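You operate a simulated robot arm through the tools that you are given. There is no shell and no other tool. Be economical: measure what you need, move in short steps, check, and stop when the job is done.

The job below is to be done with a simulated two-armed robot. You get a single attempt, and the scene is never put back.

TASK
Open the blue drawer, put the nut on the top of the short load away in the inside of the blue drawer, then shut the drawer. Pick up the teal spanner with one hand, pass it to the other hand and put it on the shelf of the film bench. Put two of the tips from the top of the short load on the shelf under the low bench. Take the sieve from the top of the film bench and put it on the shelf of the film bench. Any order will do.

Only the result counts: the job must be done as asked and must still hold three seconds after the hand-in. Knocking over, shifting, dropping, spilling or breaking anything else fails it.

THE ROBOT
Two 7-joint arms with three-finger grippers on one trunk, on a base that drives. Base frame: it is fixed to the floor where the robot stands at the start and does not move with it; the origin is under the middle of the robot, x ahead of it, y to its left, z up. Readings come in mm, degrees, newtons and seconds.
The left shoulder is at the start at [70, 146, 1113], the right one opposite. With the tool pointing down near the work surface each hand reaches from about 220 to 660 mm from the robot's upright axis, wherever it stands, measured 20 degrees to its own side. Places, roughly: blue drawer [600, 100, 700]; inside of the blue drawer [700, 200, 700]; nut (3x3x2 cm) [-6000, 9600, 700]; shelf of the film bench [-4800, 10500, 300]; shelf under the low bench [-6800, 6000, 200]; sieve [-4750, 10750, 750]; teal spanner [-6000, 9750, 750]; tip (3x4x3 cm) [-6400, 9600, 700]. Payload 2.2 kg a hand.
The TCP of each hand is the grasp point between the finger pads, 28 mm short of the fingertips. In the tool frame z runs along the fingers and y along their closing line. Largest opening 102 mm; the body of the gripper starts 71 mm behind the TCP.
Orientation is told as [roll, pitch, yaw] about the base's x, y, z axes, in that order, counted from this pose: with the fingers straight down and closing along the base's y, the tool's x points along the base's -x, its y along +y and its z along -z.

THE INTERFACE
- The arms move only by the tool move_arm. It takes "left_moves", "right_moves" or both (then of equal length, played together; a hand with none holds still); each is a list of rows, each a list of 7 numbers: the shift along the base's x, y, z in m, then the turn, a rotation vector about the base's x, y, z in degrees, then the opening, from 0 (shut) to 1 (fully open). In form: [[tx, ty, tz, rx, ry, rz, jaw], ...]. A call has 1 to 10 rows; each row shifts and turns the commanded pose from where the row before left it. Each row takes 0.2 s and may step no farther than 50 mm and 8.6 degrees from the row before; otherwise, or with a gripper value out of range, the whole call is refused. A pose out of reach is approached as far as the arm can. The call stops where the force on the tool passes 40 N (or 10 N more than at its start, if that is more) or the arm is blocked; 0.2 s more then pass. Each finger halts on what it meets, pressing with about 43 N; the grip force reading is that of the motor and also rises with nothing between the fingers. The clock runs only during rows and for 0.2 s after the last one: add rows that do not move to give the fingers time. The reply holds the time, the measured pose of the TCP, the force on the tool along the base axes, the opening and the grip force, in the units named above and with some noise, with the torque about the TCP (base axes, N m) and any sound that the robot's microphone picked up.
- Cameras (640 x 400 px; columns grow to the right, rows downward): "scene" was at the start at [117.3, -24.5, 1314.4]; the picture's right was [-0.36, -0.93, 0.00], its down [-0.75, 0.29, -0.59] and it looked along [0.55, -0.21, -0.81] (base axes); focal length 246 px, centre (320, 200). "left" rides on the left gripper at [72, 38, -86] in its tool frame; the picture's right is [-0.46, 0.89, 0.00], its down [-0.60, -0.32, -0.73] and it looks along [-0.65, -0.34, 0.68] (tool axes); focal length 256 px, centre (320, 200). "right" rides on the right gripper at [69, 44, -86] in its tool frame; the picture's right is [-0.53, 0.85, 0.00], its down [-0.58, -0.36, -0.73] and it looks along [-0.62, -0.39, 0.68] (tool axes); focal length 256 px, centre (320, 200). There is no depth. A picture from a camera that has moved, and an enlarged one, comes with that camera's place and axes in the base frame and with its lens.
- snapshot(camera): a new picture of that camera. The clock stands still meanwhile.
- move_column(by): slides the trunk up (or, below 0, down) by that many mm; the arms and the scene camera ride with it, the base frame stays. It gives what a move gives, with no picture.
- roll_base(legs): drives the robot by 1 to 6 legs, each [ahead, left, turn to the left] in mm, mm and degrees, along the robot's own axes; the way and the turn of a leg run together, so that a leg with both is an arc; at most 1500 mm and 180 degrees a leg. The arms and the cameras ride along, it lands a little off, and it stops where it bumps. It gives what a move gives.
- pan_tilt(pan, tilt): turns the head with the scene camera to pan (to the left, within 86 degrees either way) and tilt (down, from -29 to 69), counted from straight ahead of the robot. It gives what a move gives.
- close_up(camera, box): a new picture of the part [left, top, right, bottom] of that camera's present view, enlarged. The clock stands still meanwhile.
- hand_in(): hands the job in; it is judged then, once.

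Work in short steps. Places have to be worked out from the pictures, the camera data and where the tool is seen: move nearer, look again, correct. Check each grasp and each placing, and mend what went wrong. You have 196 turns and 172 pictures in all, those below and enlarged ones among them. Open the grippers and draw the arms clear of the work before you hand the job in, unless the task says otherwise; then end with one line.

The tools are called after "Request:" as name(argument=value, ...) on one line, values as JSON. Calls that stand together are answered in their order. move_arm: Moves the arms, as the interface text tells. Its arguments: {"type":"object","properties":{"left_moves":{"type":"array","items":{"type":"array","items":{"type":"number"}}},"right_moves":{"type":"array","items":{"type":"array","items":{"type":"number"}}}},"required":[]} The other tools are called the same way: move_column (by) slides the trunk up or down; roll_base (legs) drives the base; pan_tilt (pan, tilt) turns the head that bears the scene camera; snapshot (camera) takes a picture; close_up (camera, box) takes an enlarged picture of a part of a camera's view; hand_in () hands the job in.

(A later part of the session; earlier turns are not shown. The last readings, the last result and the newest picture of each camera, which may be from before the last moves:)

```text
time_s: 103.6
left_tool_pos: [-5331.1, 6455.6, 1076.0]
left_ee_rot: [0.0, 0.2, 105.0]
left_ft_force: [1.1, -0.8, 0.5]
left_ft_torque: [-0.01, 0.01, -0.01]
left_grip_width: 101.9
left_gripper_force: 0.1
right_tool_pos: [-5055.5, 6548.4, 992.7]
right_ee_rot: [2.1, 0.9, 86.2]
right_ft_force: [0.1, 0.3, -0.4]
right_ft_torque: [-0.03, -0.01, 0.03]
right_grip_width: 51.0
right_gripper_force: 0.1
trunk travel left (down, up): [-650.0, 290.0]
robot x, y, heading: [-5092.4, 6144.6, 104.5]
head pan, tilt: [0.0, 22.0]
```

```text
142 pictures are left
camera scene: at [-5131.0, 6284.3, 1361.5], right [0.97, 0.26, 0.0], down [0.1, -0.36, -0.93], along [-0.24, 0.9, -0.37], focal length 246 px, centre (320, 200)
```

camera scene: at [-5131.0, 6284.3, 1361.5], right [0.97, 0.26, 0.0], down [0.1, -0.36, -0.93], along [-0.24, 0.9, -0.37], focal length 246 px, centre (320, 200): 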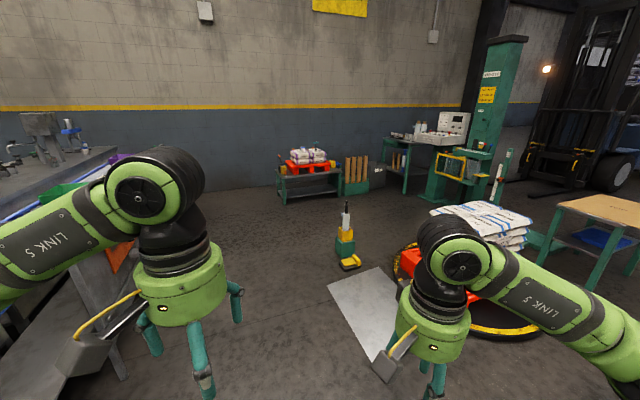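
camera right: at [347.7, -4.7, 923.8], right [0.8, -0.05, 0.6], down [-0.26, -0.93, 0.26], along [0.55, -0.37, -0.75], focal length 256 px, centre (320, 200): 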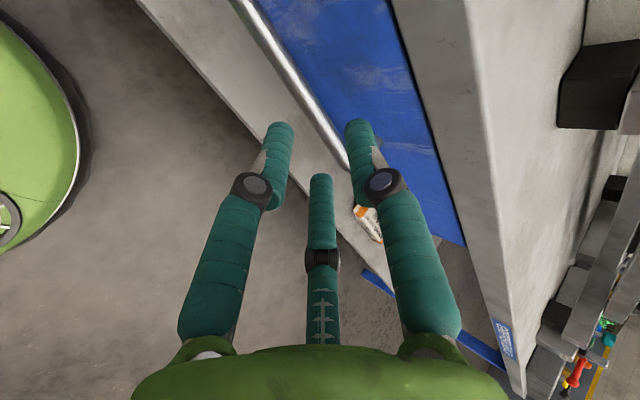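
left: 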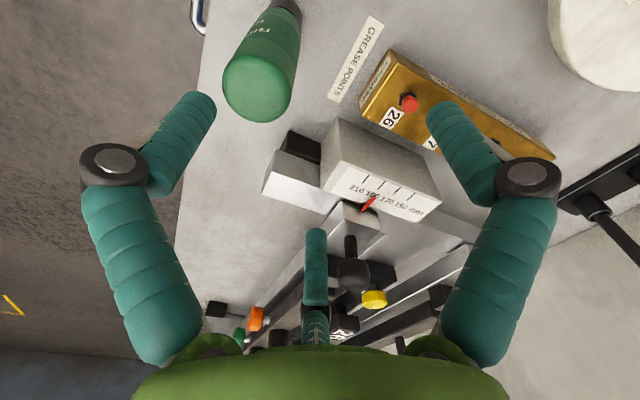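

Floor plate's left corner is near (-5460,7835) and a hand jack is at (-5400,8190), so I keep x near -5950 passing them, stopping short of the short load.

Request:
roll_base(legs=[[1186, 390, 0], [1250, -60, 0]])

Request:
snapshot(camera="scene")

```text
time_s: 115.9
left_tool_pos: [-6249.5, 8758.6, 1075.4]
left_ee_rot: [0.0, 0.2, 103.3]
left_ft_force: [1.0, -0.5, -0.6]
left_ft_torque: [-0.01, -0.01, -0.02]
left_grip_width: 101.8
left_gripper_force: 0.1
right_tool_pos: [-5970.2, 8842.0, 992.3]
right_ee_rot: [2.1, 0.8, 84.6]
right_ft_force: [0.6, 0.4, 0.2]
right_ft_torque: [0.0, 0.0, 0.01]
right_grip_width: 51.3
right_gripper_force: 0.0
trunk travel left (down, up): [-650.0, 290.0]
robot x, y, heading: [-6021.4, 8437.5, 103.1]
head pan, tilt: [0.0, 22.0]
```

```text
141 pictures are left
camera scene: at [-6054.2, 8580.4, 1361.5], right [0.97, 0.23, 0.0], down [0.08, -0.36, -0.93], along [-0.21, 0.9, -0.37], focal length 246 px, centre (320, 200)
```

scene: 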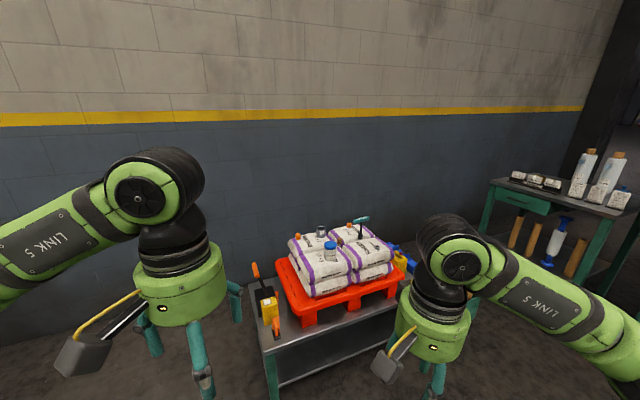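

The short load is just ahead with items on its top. I zoom in on them.

Request:
close_up(camera="scene", box=[240, 200, 430, 340])

Request:
close_up(camera="scene", box=[470, 130, 640, 300])

```text
2.86 times, centred on (335, 270) of scene
camera zoom: at [-6054.2, 8580.4, 1361.5], right [0.97, 0.23, 0.0], down [0.08, -0.36, -0.93], along [-0.21, 0.9, -0.37], focal length 702 px, centre (277, 0)
```

zoom: 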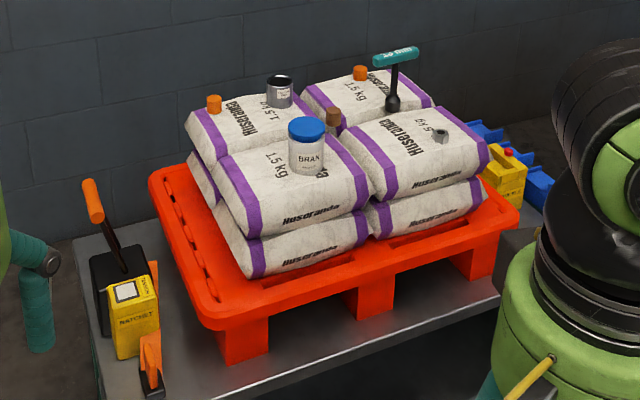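

```text
2.35 times, centred on (555, 215) of scene
camera zoom: at [-6054.2, 8580.4, 1361.5], right [0.97, 0.23, 0.0], down [0.08, -0.36, -0.93], along [-0.21, 0.9, -0.37], focal length 578 px, centre (-233, 165)
```

zoom: 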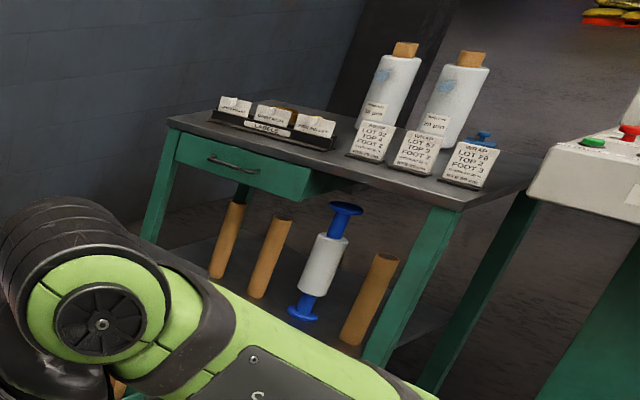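

Nut ≈(-6020,9642), spanner ≈(-6105,9727) standing, tips ≈(-6424,9650), (-6177,9830), (-6205,9661 brown). The cart is turned ~33°, so I come in square to its front, a bit short, and look down.

Request:
roll_base(legs=[[630, -355, 0], [0, 0, 20]])

Request:
pan_tilt(pan=0, tilt=45)

Request:
snapshot(camera="scene")

```text
time_s: 120.9
left_tool_pos: [-6142.8, 9351.1, 1075.0]
left_ee_rot: [0.0, 0.1, 123.2]
left_ft_force: [-0.8, -0.2, 0.7]
left_ft_torque: [-0.02, 0.01, 0.0]
left_grip_width: 102.0
left_gripper_force: 0.2
right_tool_pos: [-5909.4, 9524.8, 992.9]
right_ee_rot: [2.1, 0.9, 104.7]
right_ft_force: [-0.4, 0.3, 0.2]
right_ft_torque: [-0.01, -0.03, 0.01]
right_grip_width: 51.1
right_gripper_force: 0.1
trunk travel left (down, up): [-650.0, 290.0]
robot x, y, heading: [-5820.3, 9129.0, 123.0]
head pan, tilt: [0.0, 22.0]
```

```text
time_s: 121.8
left_tool_pos: [-6144.6, 9350.0, 1076.0]
left_ee_rot: [0.0, 0.0, 123.2]
left_ft_force: [0.3, 0.5, 0.0]
left_ft_torque: [0.02, 0.0, 0.02]
left_grip_width: 101.9
left_gripper_force: 0.0
right_tool_pos: [-5910.9, 9524.6, 992.4]
right_ee_rot: [2.0, 0.9, 104.5]
right_ft_force: [-0.5, -0.2, 0.3]
right_ft_torque: [0.01, 0.02, 0.02]
right_grip_width: 51.1
right_gripper_force: 0.0
trunk travel left (down, up): [-650.0, 290.0]
robot x, y, heading: [-5819.8, 9130.9, 123.0]
head pan, tilt: [0.0, 45.0]
```

```text
138 pictures are left
camera scene: at [-5892.1, 9240.1, 1326.1], right [0.84, 0.55, 0.0], down [0.39, -0.59, -0.71], along [-0.39, 0.59, -0.71], focal length 246 px, centre (320, 200)
```

scene: 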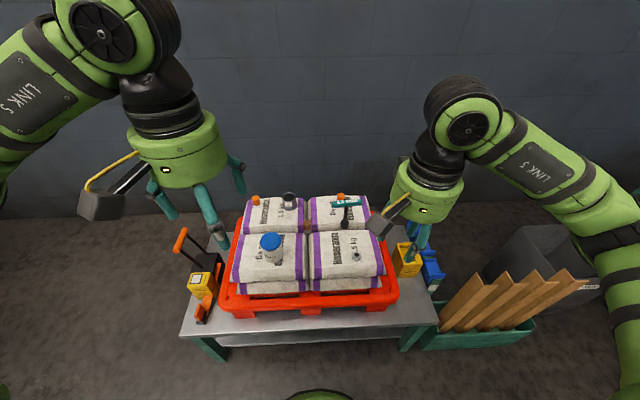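

Refined: spanner T-handle ≈(-6103,9698,810), running sideways. I bring the right hand above it, turning so the jaws close fore-and-aft across the handle.

Request:
move_arm(right_moves=[[-0.021, 0.019, -0.006, 0, 0, -8, 0.6], [-0.021, 0.019, -0.006, 0, 0, -8, 0.6], [-0.021, 0.019, -0.006, 0, 0, -8, 0.6], [-0.021, 0.019, -0.006, 0, 0, -8, 0.6], [-0.021, 0.019, -0.006, 0, 0, -8, 0.6], [-0.021, 0.019, -0.006, 0, 0, -8, 0.6], [-0.021, 0.019, -0.006, 0, 0, -8, 0.6], [-0.021, 0.019, -0.006, 0, 0, -8, 0.6], [-0.021, 0.019, -0.006, 0, 0, -8, 0.6]])

Request:
snapshot(camera="right")

Request:
snapshot(camera="scene")

```text
time_s: 123.8
left_tool_pos: [-6144.3, 9348.2, 1074.2]
left_ee_rot: [0.0, 0.0, 123.2]
left_ft_force: [0.0, -0.2, -0.6]
left_ft_torque: [0.01, -0.04, -0.01]
left_grip_width: 101.8
left_gripper_force: 0.0
right_tool_pos: [-6099.2, 9697.6, 940.1]
right_ee_rot: [2.3, 0.7, 32.5]
right_ft_force: [-0.1, -0.6, -0.7]
right_ft_torque: [0.04, -0.03, 0.0]
right_grip_width: 61.0
right_gripper_force: 0.0
trunk travel left (down, up): [-650.0, 290.0]
robot x, y, heading: [-5820.7, 9128.9, 123.1]
head pan, tilt: [0.0, 45.0]
```

```text
137 pictures are left
camera right: at [-6179.2, 9693.3, 1027.9], right [0.0, 1.0, 0.03], down [0.7, -0.02, 0.71], along [0.71, 0.02, -0.7], focal length 256 px, centre (320, 200)
```

right: 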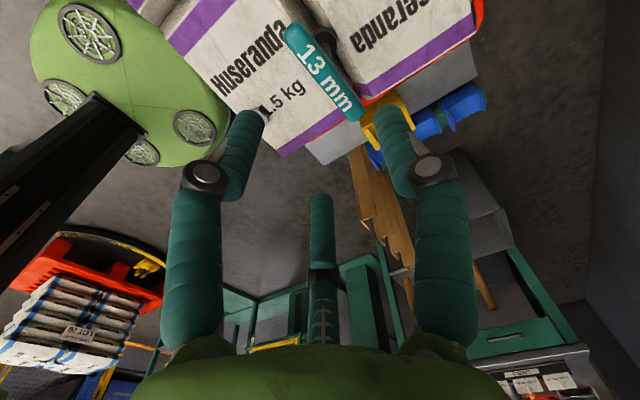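

```text
136 pictures are left
camera scene: at [-5894.1, 9239.5, 1326.0], right [0.84, 0.55, 0.0], down [0.39, -0.59, -0.71], along [-0.38, 0.59, -0.71], focal length 246 px, centre (320, 200)
```

scene: 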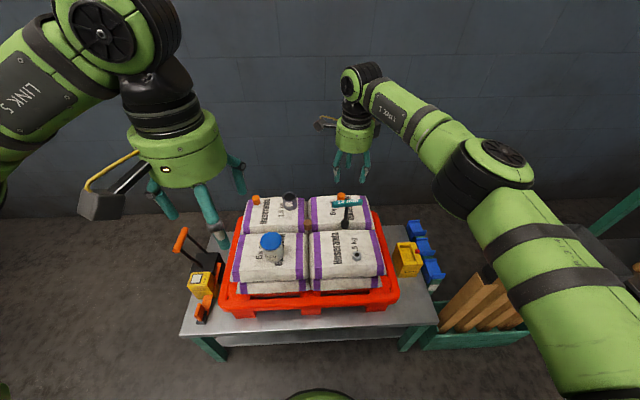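

Handle centre from the hand view is (-6103,9704), running at 38°. I align and descend to just above it.

Request:
move_arm(right_moves=[[-0.004, 0.007, -0.04, 0, 0, 5.5, 0.6], [0, 0, -0.04, 0, 0, 0, 0.6]])

Request:
snapshot(camera="right")

Request:
close_up(camera="scene", box=[290, 130, 410, 270])

```text
time_s: 124.4
left_tool_pos: [-6143.3, 9350.4, 1075.1]
left_ee_rot: [0.0, 0.0, 123.2]
left_ft_force: [0.3, 0.1, 0.2]
left_ft_torque: [-0.03, 0.01, 0.01]
left_grip_width: 102.0
left_gripper_force: 0.1
right_tool_pos: [-6102.6, 9702.0, 860.8]
right_ee_rot: [2.1, 0.9, 38.1]
right_ft_force: [0.1, -0.3, 0.2]
right_ft_torque: [-0.01, 0.02, 0.02]
right_grip_width: 61.1
right_gripper_force: 0.0
trunk travel left (down, up): [-650.0, 290.0]
robot x, y, heading: [-5820.3, 9127.7, 122.8]
head pan, tilt: [0.0, 45.0]
```

```text
135 pictures are left
camera right: at [-6180.5, 9691.7, 948.3], right [-0.1, 0.99, 0.02], down [0.7, 0.05, 0.71], along [0.7, 0.09, -0.71], focal length 256 px, centre (320, 200)
```

right: 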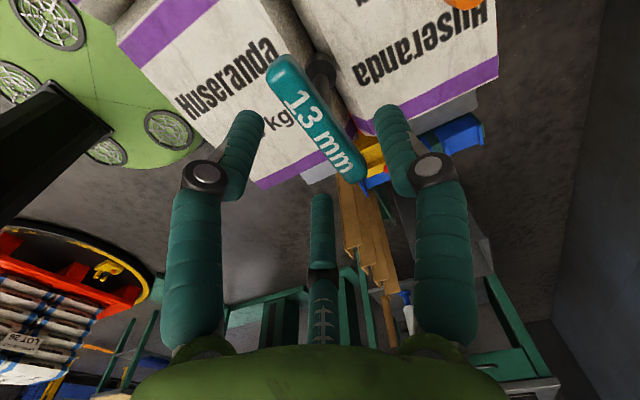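

```text
2.86 times, centred on (350, 200) of scene
camera zoom: at [-5892.3, 9240.6, 1326.0], right [0.84, 0.55, 0.0], down [0.39, -0.59, -0.71], along [-0.39, 0.59, -0.71], focal length 702 px, centre (234, 200)
```

zoom: 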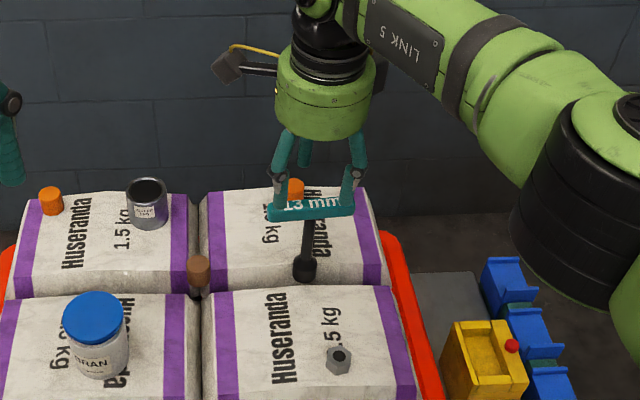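

The handle centre is at about (-6104,9704,813), aligned with the hand. I open wider, descend 50 mm and close.

Request:
move_arm(right_moves=[[0, 0, 0, 0, 0, 0, 0.8], [0, 0, -0.025, 0, 0, 0, 0.8], [0, 0, -0.025, 0, 0, 0, 0.8], [0, 0, 0, 0, 0, 0, 0], [0, 0, 0, 0, 0, 0, 0], [0, 0, 0, 0, 0, 0, 0]])

Request:
snapshot(camera="right")

Request:
close_up(camera="scene", box=[290, 130, 410, 270])

```text
time_s: 125.8
left_tool_pos: [-6144.7, 9349.4, 1074.7]
left_ee_rot: [0.0, 0.1, 123.2]
left_ft_force: [0.4, -0.7, 0.4]
left_ft_torque: [0.01, -0.02, -0.03]
left_grip_width: 102.0
left_gripper_force: 0.0
right_tool_pos: [-6103.4, 9700.3, 810.5]
right_ee_rot: [2.2, 0.8, 38.1]
right_ft_force: [-1.9, 0.8, 3.6]
right_ft_torque: [0.15, 0.15, 0.02]
right_grip_width: 26.6
right_gripper_force: 42.7
trunk travel left (down, up): [-650.0, 290.0]
robot x, y, heading: [-5816.9, 9124.6, 122.8]
head pan, tilt: [0.0, 45.0]
```

```text
133 pictures are left
camera right: at [-6180.8, 9690.3, 898.8], right [-0.1, 0.99, 0.02], down [0.7, 0.05, 0.71], along [0.7, 0.09, -0.71], focal length 256 px, centre (320, 200)
```

right: 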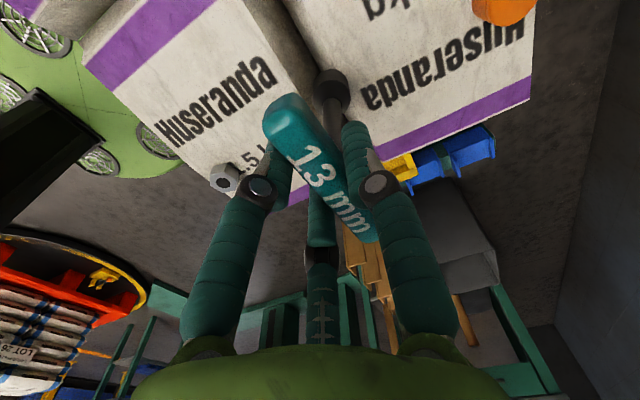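

```text
2.86 times, centred on (350, 200) of scene
camera zoom: at [-5892.2, 9239.7, 1326.1], right [0.84, 0.55, 0.0], down [0.39, -0.59, -0.71], along [-0.39, 0.59, -0.71], focal length 702 px, centre (234, 200)
```

zoom: 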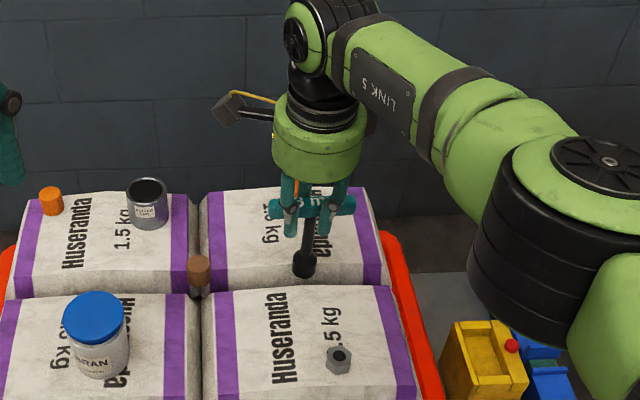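

The handle is gripped (26.6 mm). I lift it straight up 140 mm and check.

Request:
move_arm(right_moves=[[0, 0, 0.02, 0, 0, 0, 0], [0, 0, 0.04, 0, 0, 0, 0], [0, 0, 0.04, 0, 0, 0, 0], [0, 0, 0.04, 0, 0, 0, 0], [0.006, -0.025, 0, 0, 0, 0, 0], [0.006, -0.025, 0, 0, 0, 0, 0], [0.006, -0.025, 0, 0, 0, 0, 0], [0.006, -0.025, 0, 0, 0, 0, 0], [0.006, -0.025, 0, 0, 0, 0, 0], [0.006, -0.025, 0, 0, 0, 0, 0]])

Request:
snapshot(camera="scene")

Request:
snapshot(camera="right")

```text
time_s: 128.0
left_tool_pos: [-6142.7, 9348.9, 1075.5]
left_ee_rot: [0.0, 0.1, 123.2]
left_ft_force: [-0.4, 0.2, -0.3]
left_ft_torque: [0.02, -0.04, 0.01]
left_grip_width: 101.8
left_gripper_force: 0.1
right_tool_pos: [-6066.0, 9553.4, 947.9]
right_ee_rot: [2.2, 0.8, 38.0]
right_ft_force: [0.0, 0.3, -2.4]
right_ft_torque: [-0.02, 0.01, 0.0]
right_grip_width: 26.5
right_gripper_force: 43.6
trunk travel left (down, up): [-650.0, 290.0]
robot x, y, heading: [-5819.9, 9124.9, 123.0]
head pan, tilt: [0.0, 45.0]
```

```text
131 pictures are left
camera scene: at [-5892.1, 9239.7, 1326.1], right [0.84, 0.55, 0.0], down [0.39, -0.59, -0.71], along [-0.39, 0.59, -0.71], focal length 246 px, centre (320, 200)
```

scene: 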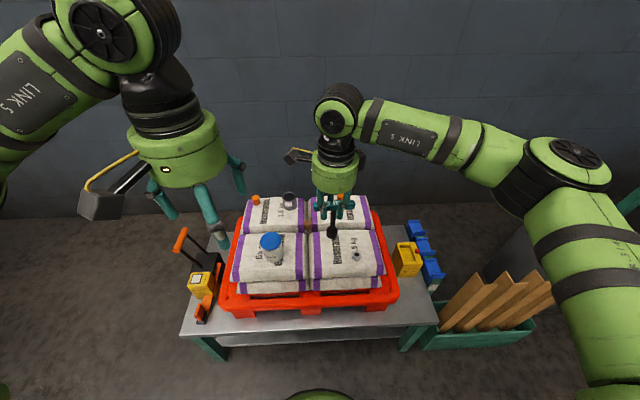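

```text
130 pictures are left
camera right: at [-6144.5, 9542.0, 1036.1], right [-0.1, 0.99, 0.02], down [0.7, 0.05, 0.71], along [0.7, 0.09, -0.71], focal length 256 px, centre (320, 200)
```

right: 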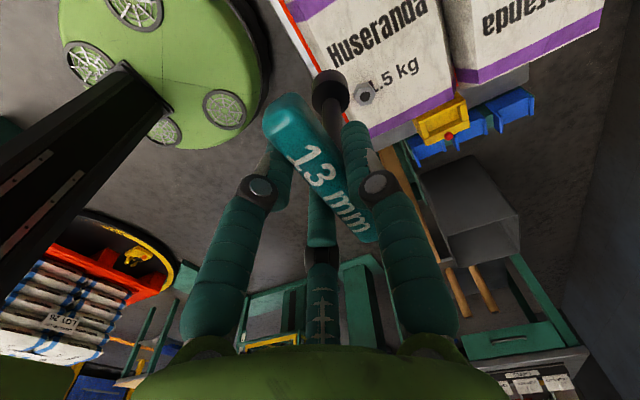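

The spanner hangs firmly. I move the right hand a little farther out, and swing the left hand to point forward (20° below level) so it can take the stem from behind.

Request:
move_arm(right_moves=[[-0.0081, 0.0043, 0, 0, 0, 0, 0], [-0.0081, 0.0043, 0, 0, 0, 0, 0], [-0.0081, 0.0043, 0, 0, 0, 0, 0], [-0.0081, 0.0043, 0, 0, 0, 0, 0], [-0.0081, 0.0043, 0, 0, 0, 0, 0], [-0.0081, 0.0043, 0, 0, 0, 0, 0], [-0.0081, 0.0043, 0, 0, 0, 0, 0], [-0.0081, 0.0043, 0, 0, 0, 0, 0], [-0.0081, 0.0043, 0, 0, 0, 0, 0]], left_moves=[[-0.002, 0.0122, -0.008, 6.54, 4.25, 0, 0.7], [-0.002, 0.0122, -0.008, 6.54, 4.25, 0, 0.7], [-0.002, 0.0122, -0.008, 6.54, 4.25, 0, 0.7], [-0.002, 0.0122, -0.008, 6.54, 4.25, 0, 0.7], [-0.002, 0.0122, -0.008, 6.54, 4.25, 0, 0.7], [-0.002, 0.0122, -0.008, 6.54, 4.25, 0, 0.7], [-0.002, 0.0122, -0.008, 6.54, 4.25, 0, 0.7], [-0.002, 0.0122, -0.008, 6.54, 4.25, 0, 0.7], [-0.002, 0.0122, -0.008, 6.54, 4.25, 0, 0.7]])

Request:
snapshot(camera="left")

Request:
snapshot(camera="scene")

```text
time_s: 130.0
left_tool_pos: [-6161.6, 9475.6, 1005.3]
left_ee_rot: [-0.5, -70.3, 123.5]
left_ft_force: [0.2, 1.1, 0.3]
left_ft_torque: [0.03, 0.05, -0.01]
left_grip_width: 71.0
left_gripper_force: 0.2
left hand out of reach, approached as far as the arm can: row 6, 7, 8
right_tool_pos: [-6141.1, 9593.2, 947.6]
right_ee_rot: [2.2, 0.9, 38.0]
right_ft_force: [0.4, -0.4, -1.8]
right_ft_torque: [0.01, -0.02, -0.02]
right_grip_width: 26.6
right_gripper_force: 42.8
trunk travel left (down, up): [-650.0, 290.0]
robot x, y, heading: [-5821.7, 9130.3, 122.9]
head pan, tilt: [0.0, 45.0]
```

```text
129 pictures are left
camera left: at [-6133.7, 9366.8, 967.7], right [-0.83, -0.35, 0.43], down [0.53, -0.23, 0.82], along [-0.19, 0.91, 0.38], focal length 256 px, centre (320, 200)
```

left: 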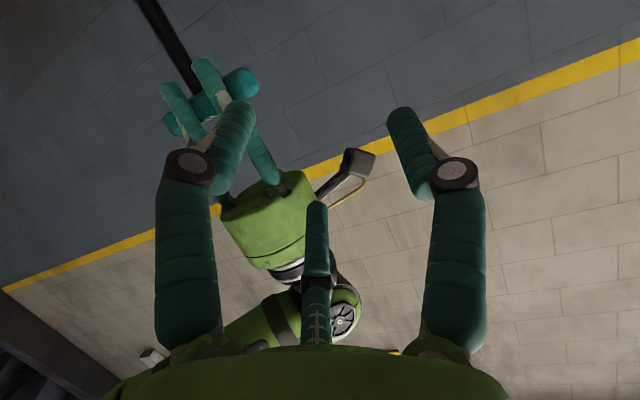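

```text
128 pictures are left
camera scene: at [-5892.0, 9240.7, 1326.0], right [0.84, 0.55, 0.0], down [0.39, -0.59, -0.71], along [-0.39, 0.59, -0.71], focal length 246 px, centre (320, 200)
```

scene: 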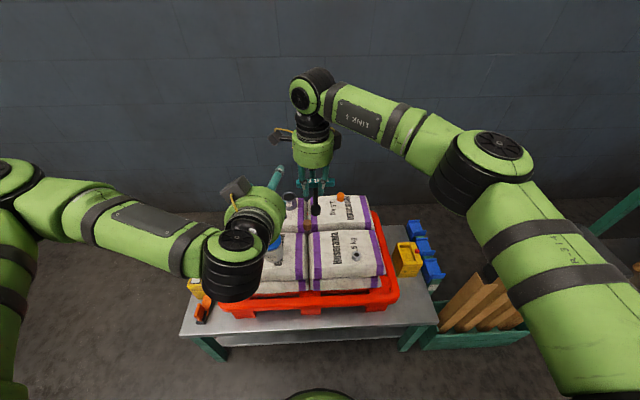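

The left hand reached the wanted orientation. I lower it to stem height and shift it right until it stands behind the stem, about 85 mm short.

Request:
move_arm(left_moves=[[-0.003, 0.0046, -0.044, 0, 0, 0, 0.7], [-0.003, 0.0046, -0.044, 0, 0, 0, 0.7], [0.0348, 0.0226, 0, 0, 0, 0, 0.7], [0.0348, 0.0226, 0, 0, 0, 0, 0.7]])

Request:
snapshot(camera="left")

Request:
close_up(camera="scene", box=[240, 120, 400, 260])

```text
time_s: 131.0
left_tool_pos: [-6098.9, 9534.1, 916.5]
left_ee_rot: [-0.3, -70.2, 123.2]
left_ft_force: [0.9, 0.8, 0.3]
left_ft_torque: [-0.03, 0.0, 0.04]
left_grip_width: 71.5
left_gripper_force: 0.0
right_tool_pos: [-6139.1, 9592.5, 947.0]
right_ee_rot: [2.1, 1.0, 38.1]
right_ft_force: [0.2, 0.4, -2.3]
right_ft_torque: [-0.04, 0.02, -0.02]
right_grip_width: 26.8
right_gripper_force: 42.8
trunk travel left (down, up): [-650.0, 290.0]
robot x, y, heading: [-5820.2, 9127.9, 122.9]
head pan, tilt: [0.0, 45.0]
```

```text
127 pictures are left
camera left: at [-6071.6, 9424.1, 879.1], right [-0.83, -0.35, 0.44], down [0.53, -0.23, 0.82], along [-0.19, 0.91, 0.38], focal length 256 px, centre (320, 200)
```

left: 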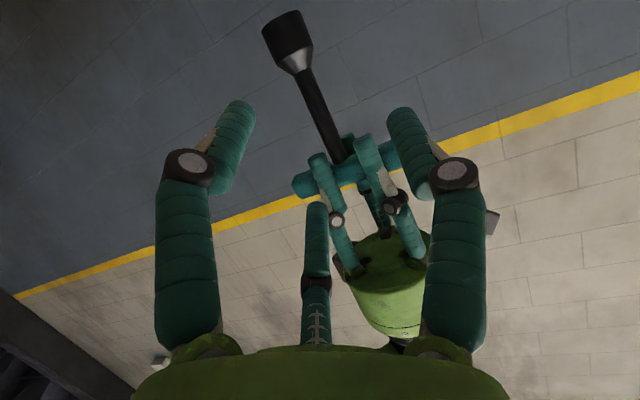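

```text
2.86 times, centred on (320, 190) of scene
camera zoom: at [-5890.6, 9241.4, 1326.0], right [0.84, 0.55, 0.0], down [0.38, -0.59, -0.71], along [-0.39, 0.59, -0.71], focal length 702 px, centre (320, 229)
```

zoom: 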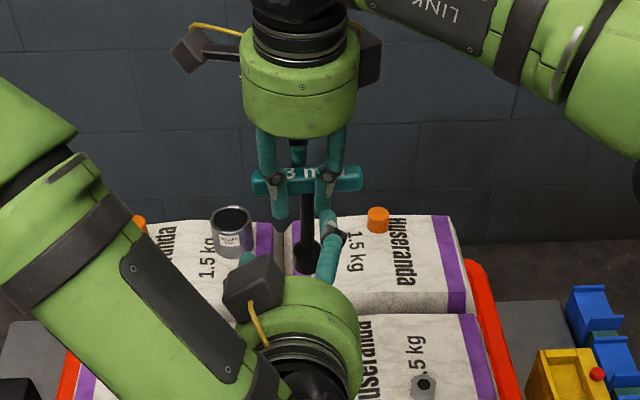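

The stem is at r≈-10, z 867–935, as expected. I narrow the jaws and advance most of the way, then check.

Request:
move_arm(left_moves=[[0.002, 0.0015, -0.002, 0, 0, 0, 0.4], [-0.013, 0.024, -0.01, 0, 0, 0, 0.4], [-0.013, 0.022, -0.01, 0, 0, 0, 0.4]])

Request:
snapshot(camera="left")

Request:
close_up(camera="scene", box=[270, 140, 370, 230])

```text
time_s: 131.7
left_tool_pos: [-6109.4, 9564.3, 902.9]
left_ee_rot: [-1.1, -70.2, 123.5]
left_ft_force: [1.0, -2.6, 0.8]
left_ft_torque: [0.09, 0.03, -0.02]
left_grip_width: 41.2
left_gripper_force: 0.0
right_tool_pos: [-6140.4, 9604.4, 944.3]
right_ee_rot: [3.4, 0.6, 37.2]
right_ft_force: [-0.4, 1.5, -3.4]
right_ft_torque: [0.01, 0.03, 0.06]
right_grip_width: 26.5
right_gripper_force: 43.4
trunk travel left (down, up): [-650.0, 290.0]
robot x, y, heading: [-5818.0, 9130.5, 122.9]
head pan, tilt: [0.0, 45.0]
stopped in row 3 (right hand): the force on the tool passed its limit at 61 N (the readings are from after the stop); the commanded pose is now the measured one
```

```text
125 pictures are left
camera left: at [-6083.4, 9454.7, 864.2], right [-0.83, -0.34, 0.43], down [0.52, -0.24, 0.82], along [-0.18, 0.91, 0.38], focal length 256 px, centre (320, 200)
```

left: 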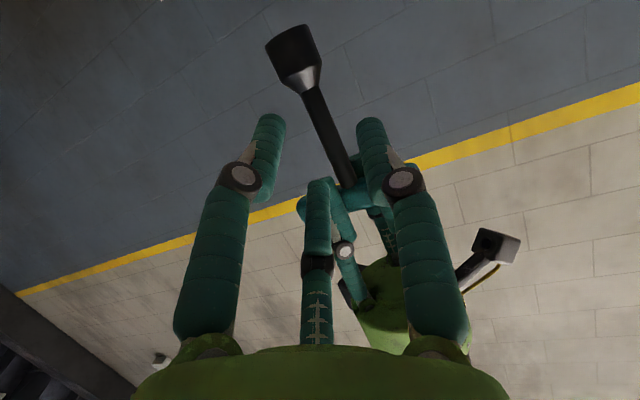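

```text
4.44 times, centred on (320, 185) of scene
camera zoom: at [-5892.8, 9241.3, 1325.9], right [0.84, 0.55, 0.0], down [0.39, -0.59, -0.71], along [-0.39, 0.59, -0.71], focal length 1091 px, centre (320, 267)
```

zoom: 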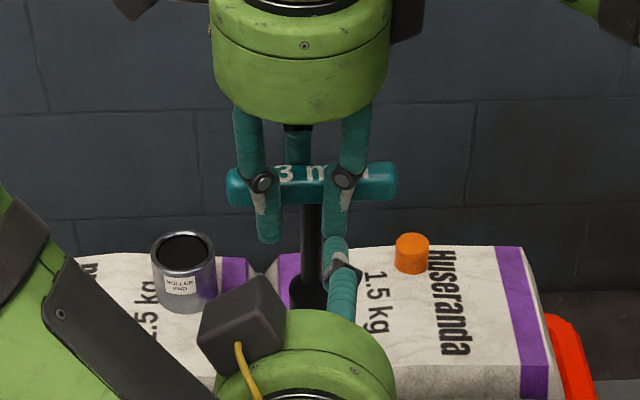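

The claws are a three-claw set: the left hand's upper claw touched a right-hand claw tip. I back off, narrow the jaws more so it passes under, and re-measure the stem.

Request:
move_arm(left_moves=[[0.0136, -0.021, 0.004, 0, 0, 0, 0.4], [0, 0, 0, 0, 0, 0, 0.3]])

Request:
close_up(camera="left", box=[200, 0, 440, 220])

```text
time_s: 132.3
left_tool_pos: [-6096.7, 9541.3, 908.2]
left_ee_rot: [-1.4, -70.2, 123.6]
left_ft_force: [-0.5, 0.4, 0.4]
left_ft_torque: [0.02, -0.02, -0.01]
left_grip_width: 30.7
left_gripper_force: 0.1
right_tool_pos: [-6140.6, 9602.5, 945.5]
right_ee_rot: [3.5, 0.5, 37.2]
right_ft_force: [-1.1, 0.1, -2.0]
right_ft_torque: [-0.02, 0.0, -0.04]
right_grip_width: 26.6
right_gripper_force: 43.7
trunk travel left (down, up): [-650.0, 290.0]
robot x, y, heading: [-5819.1, 9125.9, 122.6]
head pan, tilt: [0.0, 45.0]
```

```text
1.82 times, centred on (320, 110) of left
camera zoom: at [-6070.2, 9433.8, 868.5], right [-0.83, -0.34, 0.43], down [0.52, -0.24, 0.82], along [-0.18, 0.91, 0.38], focal length 465 px, centre (320, 364)
```

zoom: 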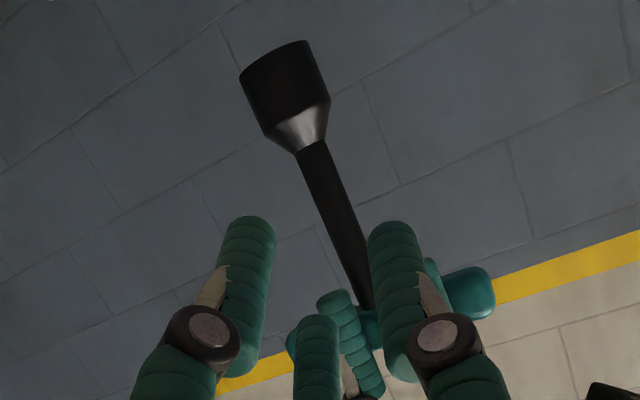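

The stem lies 1.5 mm to the -y side of the left tool axis; I want it slightly toward the single claw, so I shift 5 mm right, then advance 78 mm along the axis and close gently.

Request:
move_arm(left_moves=[[0.0046, 0.003, 0, 0, 0, 0, 0.3], [-0.0136, 0.021, -0.009, 0, 0, 0, 0.3], [-0.0136, 0.021, -0.009, 0, 0, 0, 0.3], [-0.0136, 0.021, -0.009, 0, 0, 0, 0.3]])

Request:
close_up(camera="left", box=[200, 0, 440, 220])

Request:
close_up(camera="scene", box=[270, 140, 370, 230])

```text
time_s: 133.3
left_tool_pos: [-6129.7, 9608.4, 880.7]
left_ee_rot: [-1.4, -70.3, 123.7]
left_ft_force: [3.8, 2.0, 0.1]
left_ft_torque: [0.05, -0.13, -0.09]
left_grip_width: 31.8
left_gripper_force: 0.8
right_tool_pos: [-6141.2, 9601.2, 946.9]
right_ee_rot: [3.4, 0.6, 37.4]
right_ft_force: [-4.9, -1.5, -2.8]
right_ft_torque: [-0.15, 0.44, 0.08]
right_grip_width: 26.7
right_gripper_force: 43.2
trunk travel left (down, up): [-650.0, 290.0]
robot x, y, heading: [-5821.8, 9125.0, 123.1]
head pan, tilt: [0.0, 45.0]
```

```text
1.82 times, centred on (320, 110) of left
camera zoom: at [-6103.7, 9499.8, 841.8], right [-0.84, -0.34, 0.43], down [0.52, -0.24, 0.82], along [-0.18, 0.91, 0.38], focal length 465 px, centre (320, 364)
```

zoom: 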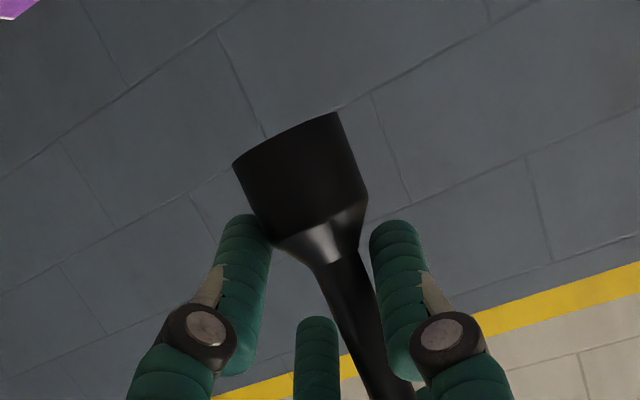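

```text
4.44 times, centred on (320, 185) of scene
camera zoom: at [-5892.6, 9241.0, 1325.9], right [0.84, 0.55, 0.0], down [0.39, -0.59, -0.71], along [-0.39, 0.59, -0.71], focal length 1091 px, centre (320, 267)
```

zoom: 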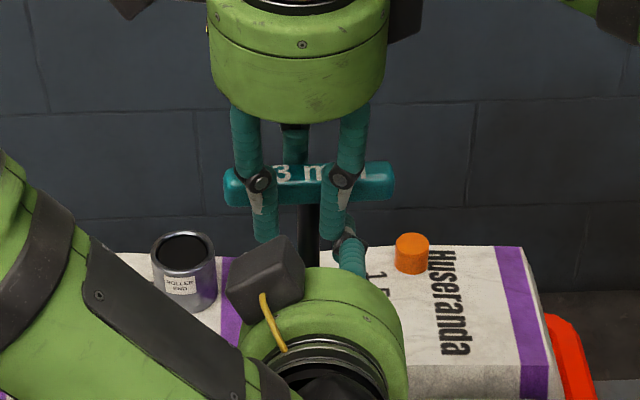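

The stem sits between the left claws with only light contact. I close the left hand on it.

Request:
move_arm(left_moves=[[0, 0, 0, 0, 0, 0, 0], [0, 0, 0, 0, 0, 0, 0]])

Request:
close_up(camera="left", box=[200, 0, 440, 220])

```text
time_s: 133.9
left_tool_pos: [-6130.9, 9608.1, 879.9]
left_ee_rot: [-1.6, -70.1, 123.9]
left_ft_force: [4.1, 5.1, -1.6]
left_ft_torque: [0.08, -1.11, -0.33]
left_grip_width: 28.6
left_gripper_force: 43.0
right_tool_pos: [-6141.8, 9600.8, 947.7]
right_ee_rot: [3.5, 0.7, 37.4]
right_ft_force: [-4.6, -6.2, 1.8]
right_ft_torque: [-0.48, 1.37, 0.29]
right_grip_width: 27.1
right_gripper_force: 43.1
trunk travel left (down, up): [-650.0, 290.0]
robot x, y, heading: [-5820.5, 9128.9, 123.0]
head pan, tilt: [0.0, 45.0]
```

```text
1.82 times, centred on (320, 110) of left
camera zoom: at [-6103.5, 9499.1, 841.8], right [-0.84, -0.34, 0.43], down [0.52, -0.24, 0.82], along [-0.18, 0.91, 0.38], focal length 465 px, centre (320, 364)
```

zoom: 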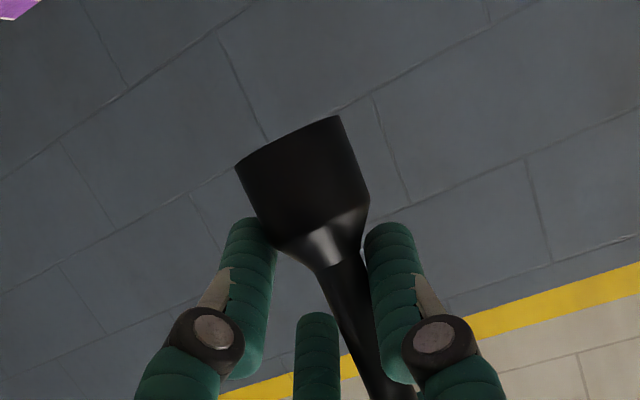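

The lower claw is bearing on the socket's cone rather than the stem. I reopen slightly, raise the left hand 10 mm and close again.

Request:
move_arm(left_moves=[[0, 0, 0, 0, 0, 0, 0.3], [0, 0, 0.01, 0, 0, 0, 0.28], [0, 0, 0, 0, 0, 0, 0], [0, 0, 0, 0, 0, 0, 0]])

Request:
close_up(camera="left", box=[200, 0, 440, 220])

```text
time_s: 134.9
left_tool_pos: [-6128.9, 9606.0, 886.4]
left_ee_rot: [-1.5, -69.5, 123.6]
left_ft_force: [4.5, 9.2, -28.0]
left_ft_torque: [0.08, -0.97, -0.12]
left_grip_width: 28.7
left_gripper_force: 43.3
right_tool_pos: [-6141.1, 9602.9, 948.7]
right_ee_rot: [3.7, 0.8, 37.3]
right_ft_force: [-4.9, -9.9, 27.1]
right_ft_torque: [-0.62, 0.84, 0.07]
right_grip_width: 26.5
right_gripper_force: 42.7
trunk travel left (down, up): [-650.0, 290.0]
robot x, y, heading: [-5815.2, 9130.5, 122.8]
head pan, tilt: [0.0, 45.0]
```

```text
1.82 times, centred on (320, 110) of left
camera zoom: at [-6103.1, 9497.6, 849.5], right [-0.84, -0.34, 0.43], down [0.51, -0.24, 0.82], along [-0.18, 0.91, 0.37], focal length 465 px, centre (320, 364)
```

zoom: 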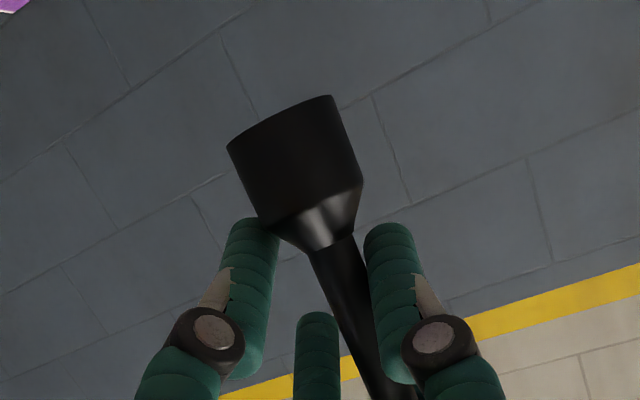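

Grip reads firm at 43 N but the two hands strain 28 N against each other. I ease the left hand down 3.5 mm, then open the right claws and lift the right hand away.

Request:
move_arm(left_moves=[[0, 0, -0.0035, 0, 0, 0, 0], [0, 0, 0, 0, 0, 0, 0]])

Request:
move_arm(right_moves=[[0, 0, 0, 0, 0, 0, 0.55], [0, 0, 0, 0, 0, 0, 0.55]])

Request:
close_up(camera="scene", box=[270, 140, 370, 230])

```text
time_s: 135.5
left_tool_pos: [-6129.2, 9608.6, 885.6]
left_ee_rot: [-1.6, -69.8, 123.7]
left_ft_force: [8.3, 1.9, -20.0]
left_ft_torque: [0.35, -0.79, -0.1]
left_grip_width: 28.5
left_gripper_force: 43.4
right_tool_pos: [-6140.5, 9602.7, 948.0]
right_ee_rot: [3.7, 0.7, 37.2]
right_ft_force: [-9.6, -1.7, 18.9]
right_ft_torque: [-0.39, 1.11, 0.1]
right_grip_width: 26.6
right_gripper_force: 43.1
trunk travel left (down, up): [-650.0, 290.0]
robot x, y, heading: [-5824.4, 9125.1, 122.7]
head pan, tilt: [0.0, 45.0]
```

```text
time_s: 136.1
left_tool_pos: [-6131.5, 9609.6, 889.9]
left_ee_rot: [-1.4, -70.4, 123.8]
left_ft_force: [3.2, -4.1, 0.1]
left_ft_torque: [0.09, 0.0, -0.04]
left_grip_width: 19.8
left_gripper_force: 42.9
right_tool_pos: [-6140.0, 9603.2, 944.3]
right_ee_rot: [3.5, 0.4, 37.2]
right_ft_force: [-3.2, 4.7, -0.7]
right_ft_torque: [0.07, 0.12, 0.11]
right_grip_width: 58.5
right_gripper_force: 0.1
trunk travel left (down, up): [-650.0, 290.0]
robot x, y, heading: [-5821.4, 9130.6, 122.8]
head pan, tilt: [0.0, 45.0]
```

```text
4.44 times, centred on (320, 185) of scene
camera zoom: at [-5892.3, 9240.1, 1326.0], right [0.84, 0.55, 0.0], down [0.39, -0.59, -0.71], along [-0.39, 0.59, -0.71], focal length 1091 px, centre (320, 267)
```

zoom: 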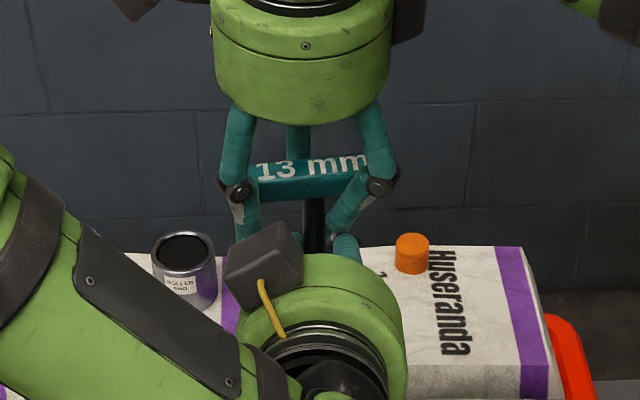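

The left hand now holds the stem (19.8 mm). I lift the right hand straight up, clear of the handle.

Request:
move_arm(right_moves=[[0, 0, 0.02, 0, 0, 0, 0.75], [0, 0, 0.04, 0, 0, 0, 0.75], [0, 0, 0.04, 0, 0, 0, 0.75], [0.02, 0.013, 0.03, 0, 0, 0, 0.75], [0.03, 0.02, 0, 0, 0, 0, 0.75]])

Request:
snapshot(camera="scene")

Request:
close_up(camera="left", box=[160, 0, 480, 260])

```text
time_s: 137.3
left_tool_pos: [-6129.5, 9608.4, 888.6]
left_ee_rot: [-1.1, -70.2, 123.2]
left_ft_force: [-0.8, 0.3, -0.9]
left_ft_torque: [0.0, 0.03, 0.04]
left_grip_width: 19.7
left_gripper_force: 42.8
right_tool_pos: [-6091.9, 9636.3, 1077.6]
right_ee_rot: [3.4, 0.6, 37.2]
right_ft_force: [0.7, 0.2, -1.6]
right_ft_torque: [0.0, 0.02, -0.01]
right_grip_width: 76.5
right_gripper_force: 0.2
trunk travel left (down, up): [-650.0, 290.0]
robot x, y, heading: [-5819.9, 9130.6, 123.0]
head pan, tilt: [0.0, 45.0]
```

```text
117 pictures are left
camera scene: at [-5890.5, 9242.1, 1325.9], right [0.84, 0.55, 0.0], down [0.38, -0.59, -0.71], along [-0.39, 0.59, -0.71], focal length 246 px, centre (320, 200)
```

scene: 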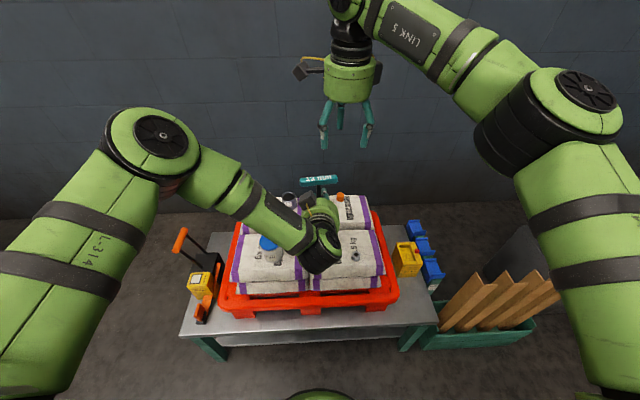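

```text
1.54 times, centred on (320, 130) of left
camera zoom: at [-6103.1, 9500.9, 848.7], right [-0.83, -0.34, 0.43], down [0.52, -0.24, 0.82], along [-0.18, 0.91, 0.38], focal length 394 px, centre (320, 308)
```

zoom: 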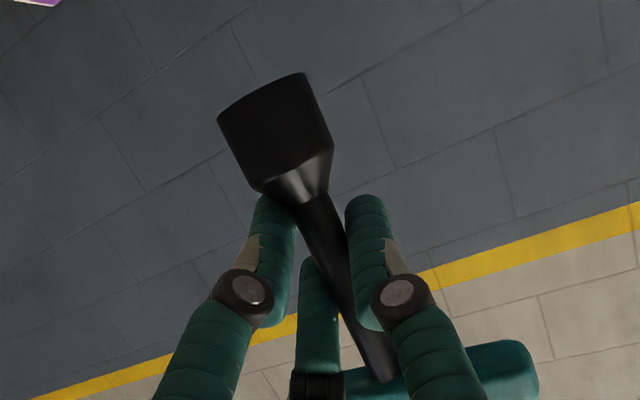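

The handover worked; the spanner tilts about 6°. I raise the trunk, back away from the cart, turn toward the film bench, and look.

Request:
move_column(by=120)

Request:
roll_base(legs=[[-350, 0, 0], [0, 0, -70]])

Request:
pan_tilt(pan=0, tilt=28)

Request:
snapshot(camera="scene")

```text
time_s: 138.8
left_tool_pos: [-6131.1, 9609.4, 1007.8]
left_ee_rot: [-1.3, -70.2, 123.6]
left_ft_force: [-0.7, -1.0, -2.4]
left_ft_torque: [-0.02, -0.03, 0.01]
left_grip_width: 19.9
left_gripper_force: 43.0
right_tool_pos: [-6093.7, 9634.5, 1196.6]
right_ee_rot: [3.4, 0.6, 37.3]
right_ft_force: [-0.8, 0.6, -0.2]
right_ft_torque: [-0.01, -0.01, -0.01]
right_grip_width: 76.4
right_gripper_force: 0.1
trunk travel left (down, up): [-770.0, 170.0]
robot x, y, heading: [-5815.9, 9129.5, 122.9]
head pan, tilt: [0.0, 45.0]
```

```text
time_s: 144.1
left_tool_pos: [-5282.8, 9293.5, 1007.5]
left_ee_rot: [-1.2, -70.3, 53.6]
left_ft_force: [0.5, -0.7, -1.8]
left_ft_torque: [-0.02, 0.02, 0.01]
left_grip_width: 19.6
left_gripper_force: 43.3
right_tool_pos: [-5245.6, 9268.0, 1198.2]
right_ee_rot: [3.4, 0.5, -32.9]
right_ft_force: [-0.4, 0.7, -0.6]
right_ft_torque: [-0.01, 0.02, 0.0]
right_grip_width: 76.5
right_gripper_force: 0.1
trunk travel left (down, up): [-770.0, 170.0]
robot x, y, heading: [-5629.1, 8839.2, 52.9]
head pan, tilt: [0.0, 45.0]
```

```text
time_s: 144.9
left_tool_pos: [-5282.2, 9293.6, 1006.7]
left_ee_rot: [-1.4, -70.2, 53.5]
left_ft_force: [0.2, -0.7, -1.5]
left_ft_torque: [-0.08, 0.01, -0.01]
left_grip_width: 20.0
left_gripper_force: 43.1
right_tool_pos: [-5245.2, 9269.4, 1197.7]
right_ee_rot: [3.5, 0.5, -32.8]
right_ft_force: [-0.1, -0.5, 0.4]
right_ft_torque: [0.04, 0.03, 0.0]
right_grip_width: 76.6
right_gripper_force: 0.2
trunk travel left (down, up): [-770.0, 170.0]
robot x, y, heading: [-5633.7, 8838.5, 53.0]
head pan, tilt: [0.0, 28.0]
```

```text
115 pictures are left
camera scene: at [-5544.3, 8952.3, 1471.7], right [0.8, -0.6, 0.0], down [-0.28, -0.38, -0.88], along [0.53, 0.7, -0.47], focal length 246 px, centre (320, 200)
```

scene: 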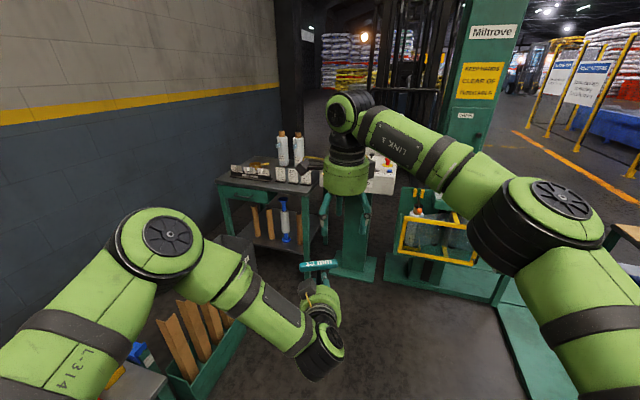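

The film bench is ahead with the green wrapper column to its right. I zoom in on it.

Request:
close_up(camera="scene", box=[180, 110, 420, 290])

```text
2.22 times, centred on (300, 200) of scene
camera zoom: at [-5544.3, 8952.3, 1471.7], right [0.8, -0.6, 0.0], down [-0.28, -0.38, -0.88], along [0.53, 0.7, -0.47], focal length 546 px, centre (364, 200)
```

zoom: 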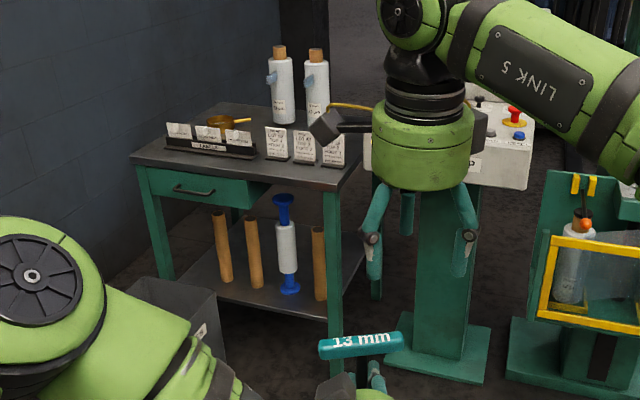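

The sieve (copper strainer) is at the back left of the bench top, ≈(-4770,10800); a bin and a box of boards stand near the bench's left front. I move nearer, tuck the right hand aside, and look down.

Request:
roll_base(legs=[[750, 253, 0]])

Request:
move_arm(right_moves=[[0.03, -0.035, 0, 0, 0, 0, 0.7], [0.03, -0.035, 0, 0, 0, 0, 0.7], [0.02, -0.035, 0, 0, 0, 0, 0.7], [0, -0.035, 0, 0, 0, 0, 0.7], [0, -0.035, 0, 0, 0, 0, 0.7]])

Request:
pan_tilt(pan=10, tilt=40)

Request:
snapshot(camera="scene")

```text
time_s: 149.2
left_tool_pos: [-5041.7, 10049.8, 1007.7]
left_ee_rot: [-1.3, -70.2, 53.9]
left_ft_force: [0.2, -0.1, -2.2]
left_ft_torque: [-0.05, 0.01, 0.05]
left_grip_width: 19.5
left_gripper_force: 42.9
right_tool_pos: [-5003.7, 10025.9, 1198.5]
right_ee_rot: [3.5, 0.5, -32.2]
right_ft_force: [-0.5, -0.4, 0.0]
right_ft_torque: [0.01, 0.0, 0.0]
right_grip_width: 76.3
right_gripper_force: 0.1
trunk travel left (down, up): [-770.0, 170.0]
robot x, y, heading: [-5387.1, 9592.6, 53.6]
head pan, tilt: [0.0, 28.0]
```

```text
time_s: 150.4
left_tool_pos: [-5039.8, 10047.9, 1008.1]
left_ee_rot: [-1.1, -70.4, 53.7]
left_ft_force: [0.8, -1.2, -2.8]
left_ft_torque: [0.0, 0.04, 0.02]
left_grip_width: 19.6
left_gripper_force: 42.7
right_tool_pos: [-4921.3, 9847.2, 1200.1]
right_ee_rot: [3.5, 0.7, -32.3]
right_ft_force: [0.2, -1.0, -0.2]
right_ft_torque: [0.0, 0.0, -0.02]
right_grip_width: 71.5
right_gripper_force: 0.0
trunk travel left (down, up): [-770.0, 170.0]
robot x, y, heading: [-5385.5, 9591.4, 53.2]
head pan, tilt: [0.0, 28.0]
```

```text
time_s: 151.1
left_tool_pos: [-5039.9, 10050.2, 1007.7]
left_ee_rot: [-1.3, -70.2, 54.1]
left_ft_force: [-0.2, 1.0, -2.2]
left_ft_torque: [-0.01, 0.0, -0.03]
left_grip_width: 19.6
left_gripper_force: 43.1
right_tool_pos: [-4921.7, 9848.7, 1198.9]
right_ee_rot: [3.6, 0.5, -32.2]
right_ft_force: [-0.4, 0.8, 0.9]
right_ft_torque: [-0.03, 0.03, 0.02]
right_grip_width: 71.5
right_gripper_force: 0.1
trunk travel left (down, up): [-770.0, 170.0]
robot x, y, heading: [-5385.9, 9589.7, 53.4]
head pan, tilt: [10.0, 40.0]
```

```text
113 pictures are left
camera scene: at [-5315.8, 9710.1, 1453.3], right [0.89, -0.45, 0.0], down [-0.29, -0.57, -0.77], along [0.34, 0.69, -0.64], focal length 246 px, centre (320, 200)
```

scene: 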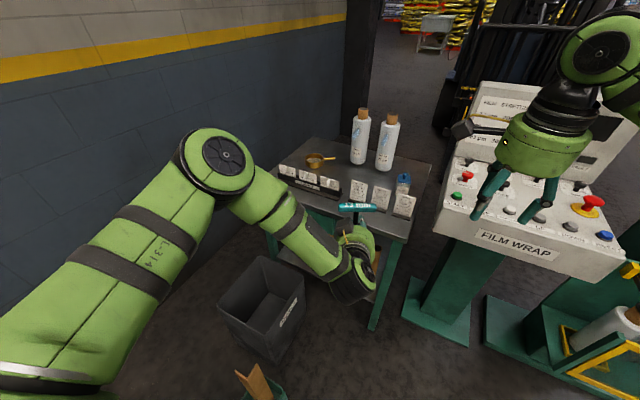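

The bin blocks the bench's left front, so I'll stand around (-5060,10010) facing ~55°. First I draw the right hand back and to the side so it stays clear of the bench and console.

Request:
move_arm(right_moves=[[-0.0167, -0.0395, 0, 0, 0, 0, 0.7], [-0.0167, -0.0395, 0, 0, 0, 0, 0.7], [-0.0167, -0.0395, 0, 0, 0, 0, 0.7], [-0.0167, -0.0395, 0, 0, 0, 0, 0.7], [-0.0167, -0.0395, 0, 0, 0, 0, 0.7], [-0.0167, -0.0395, 0, 0, 0, 0, 0.7], [-0.0167, -0.0395, 0, 0, 0, 0, 0.7], [-0.0167, -0.0395, 0, 0, 0, 0, 0.7]])

Request:
snapshot(camera="scene")

```text
time_s: 152.9
left_tool_pos: [-5039.0, 10052.8, 1006.3]
left_ee_rot: [-1.4, -70.1, 54.0]
left_ft_force: [0.5, 1.5, -3.5]
left_ft_torque: [0.01, -0.04, -0.01]
left_grip_width: 19.8
left_gripper_force: 43.2
right_tool_pos: [-5051.2, 9564.1, 1208.9]
right_ee_rot: [-5.1, 1.2, -32.3]
right_ft_force: [0.2, -1.2, 4.2]
right_ft_torque: [0.19, -0.09, -0.02]
right_grip_width: 71.2
right_gripper_force: 0.1
right hand out of reach, approached as far as the arm can: row 7, 8
trunk travel left (down, up): [-770.0, 170.0]
robot x, y, heading: [-5387.9, 9589.5, 53.6]
head pan, tilt: [10.0, 40.0]
```

```text
112 pictures are left
camera scene: at [-5313.9, 9713.2, 1452.9], right [0.89, -0.45, 0.0], down [-0.29, -0.58, -0.76], along [0.34, 0.68, -0.65], focal length 246 px, centre (320, 200)
```

scene: 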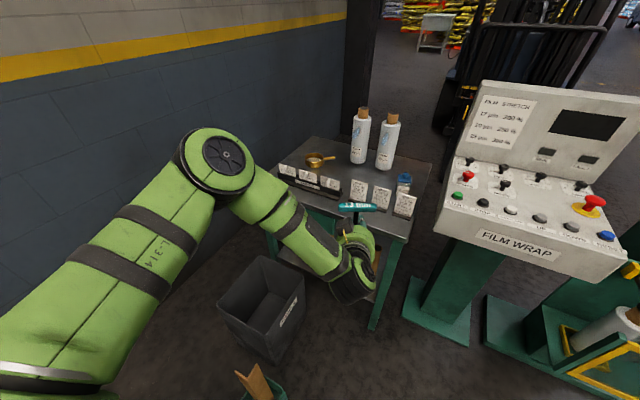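

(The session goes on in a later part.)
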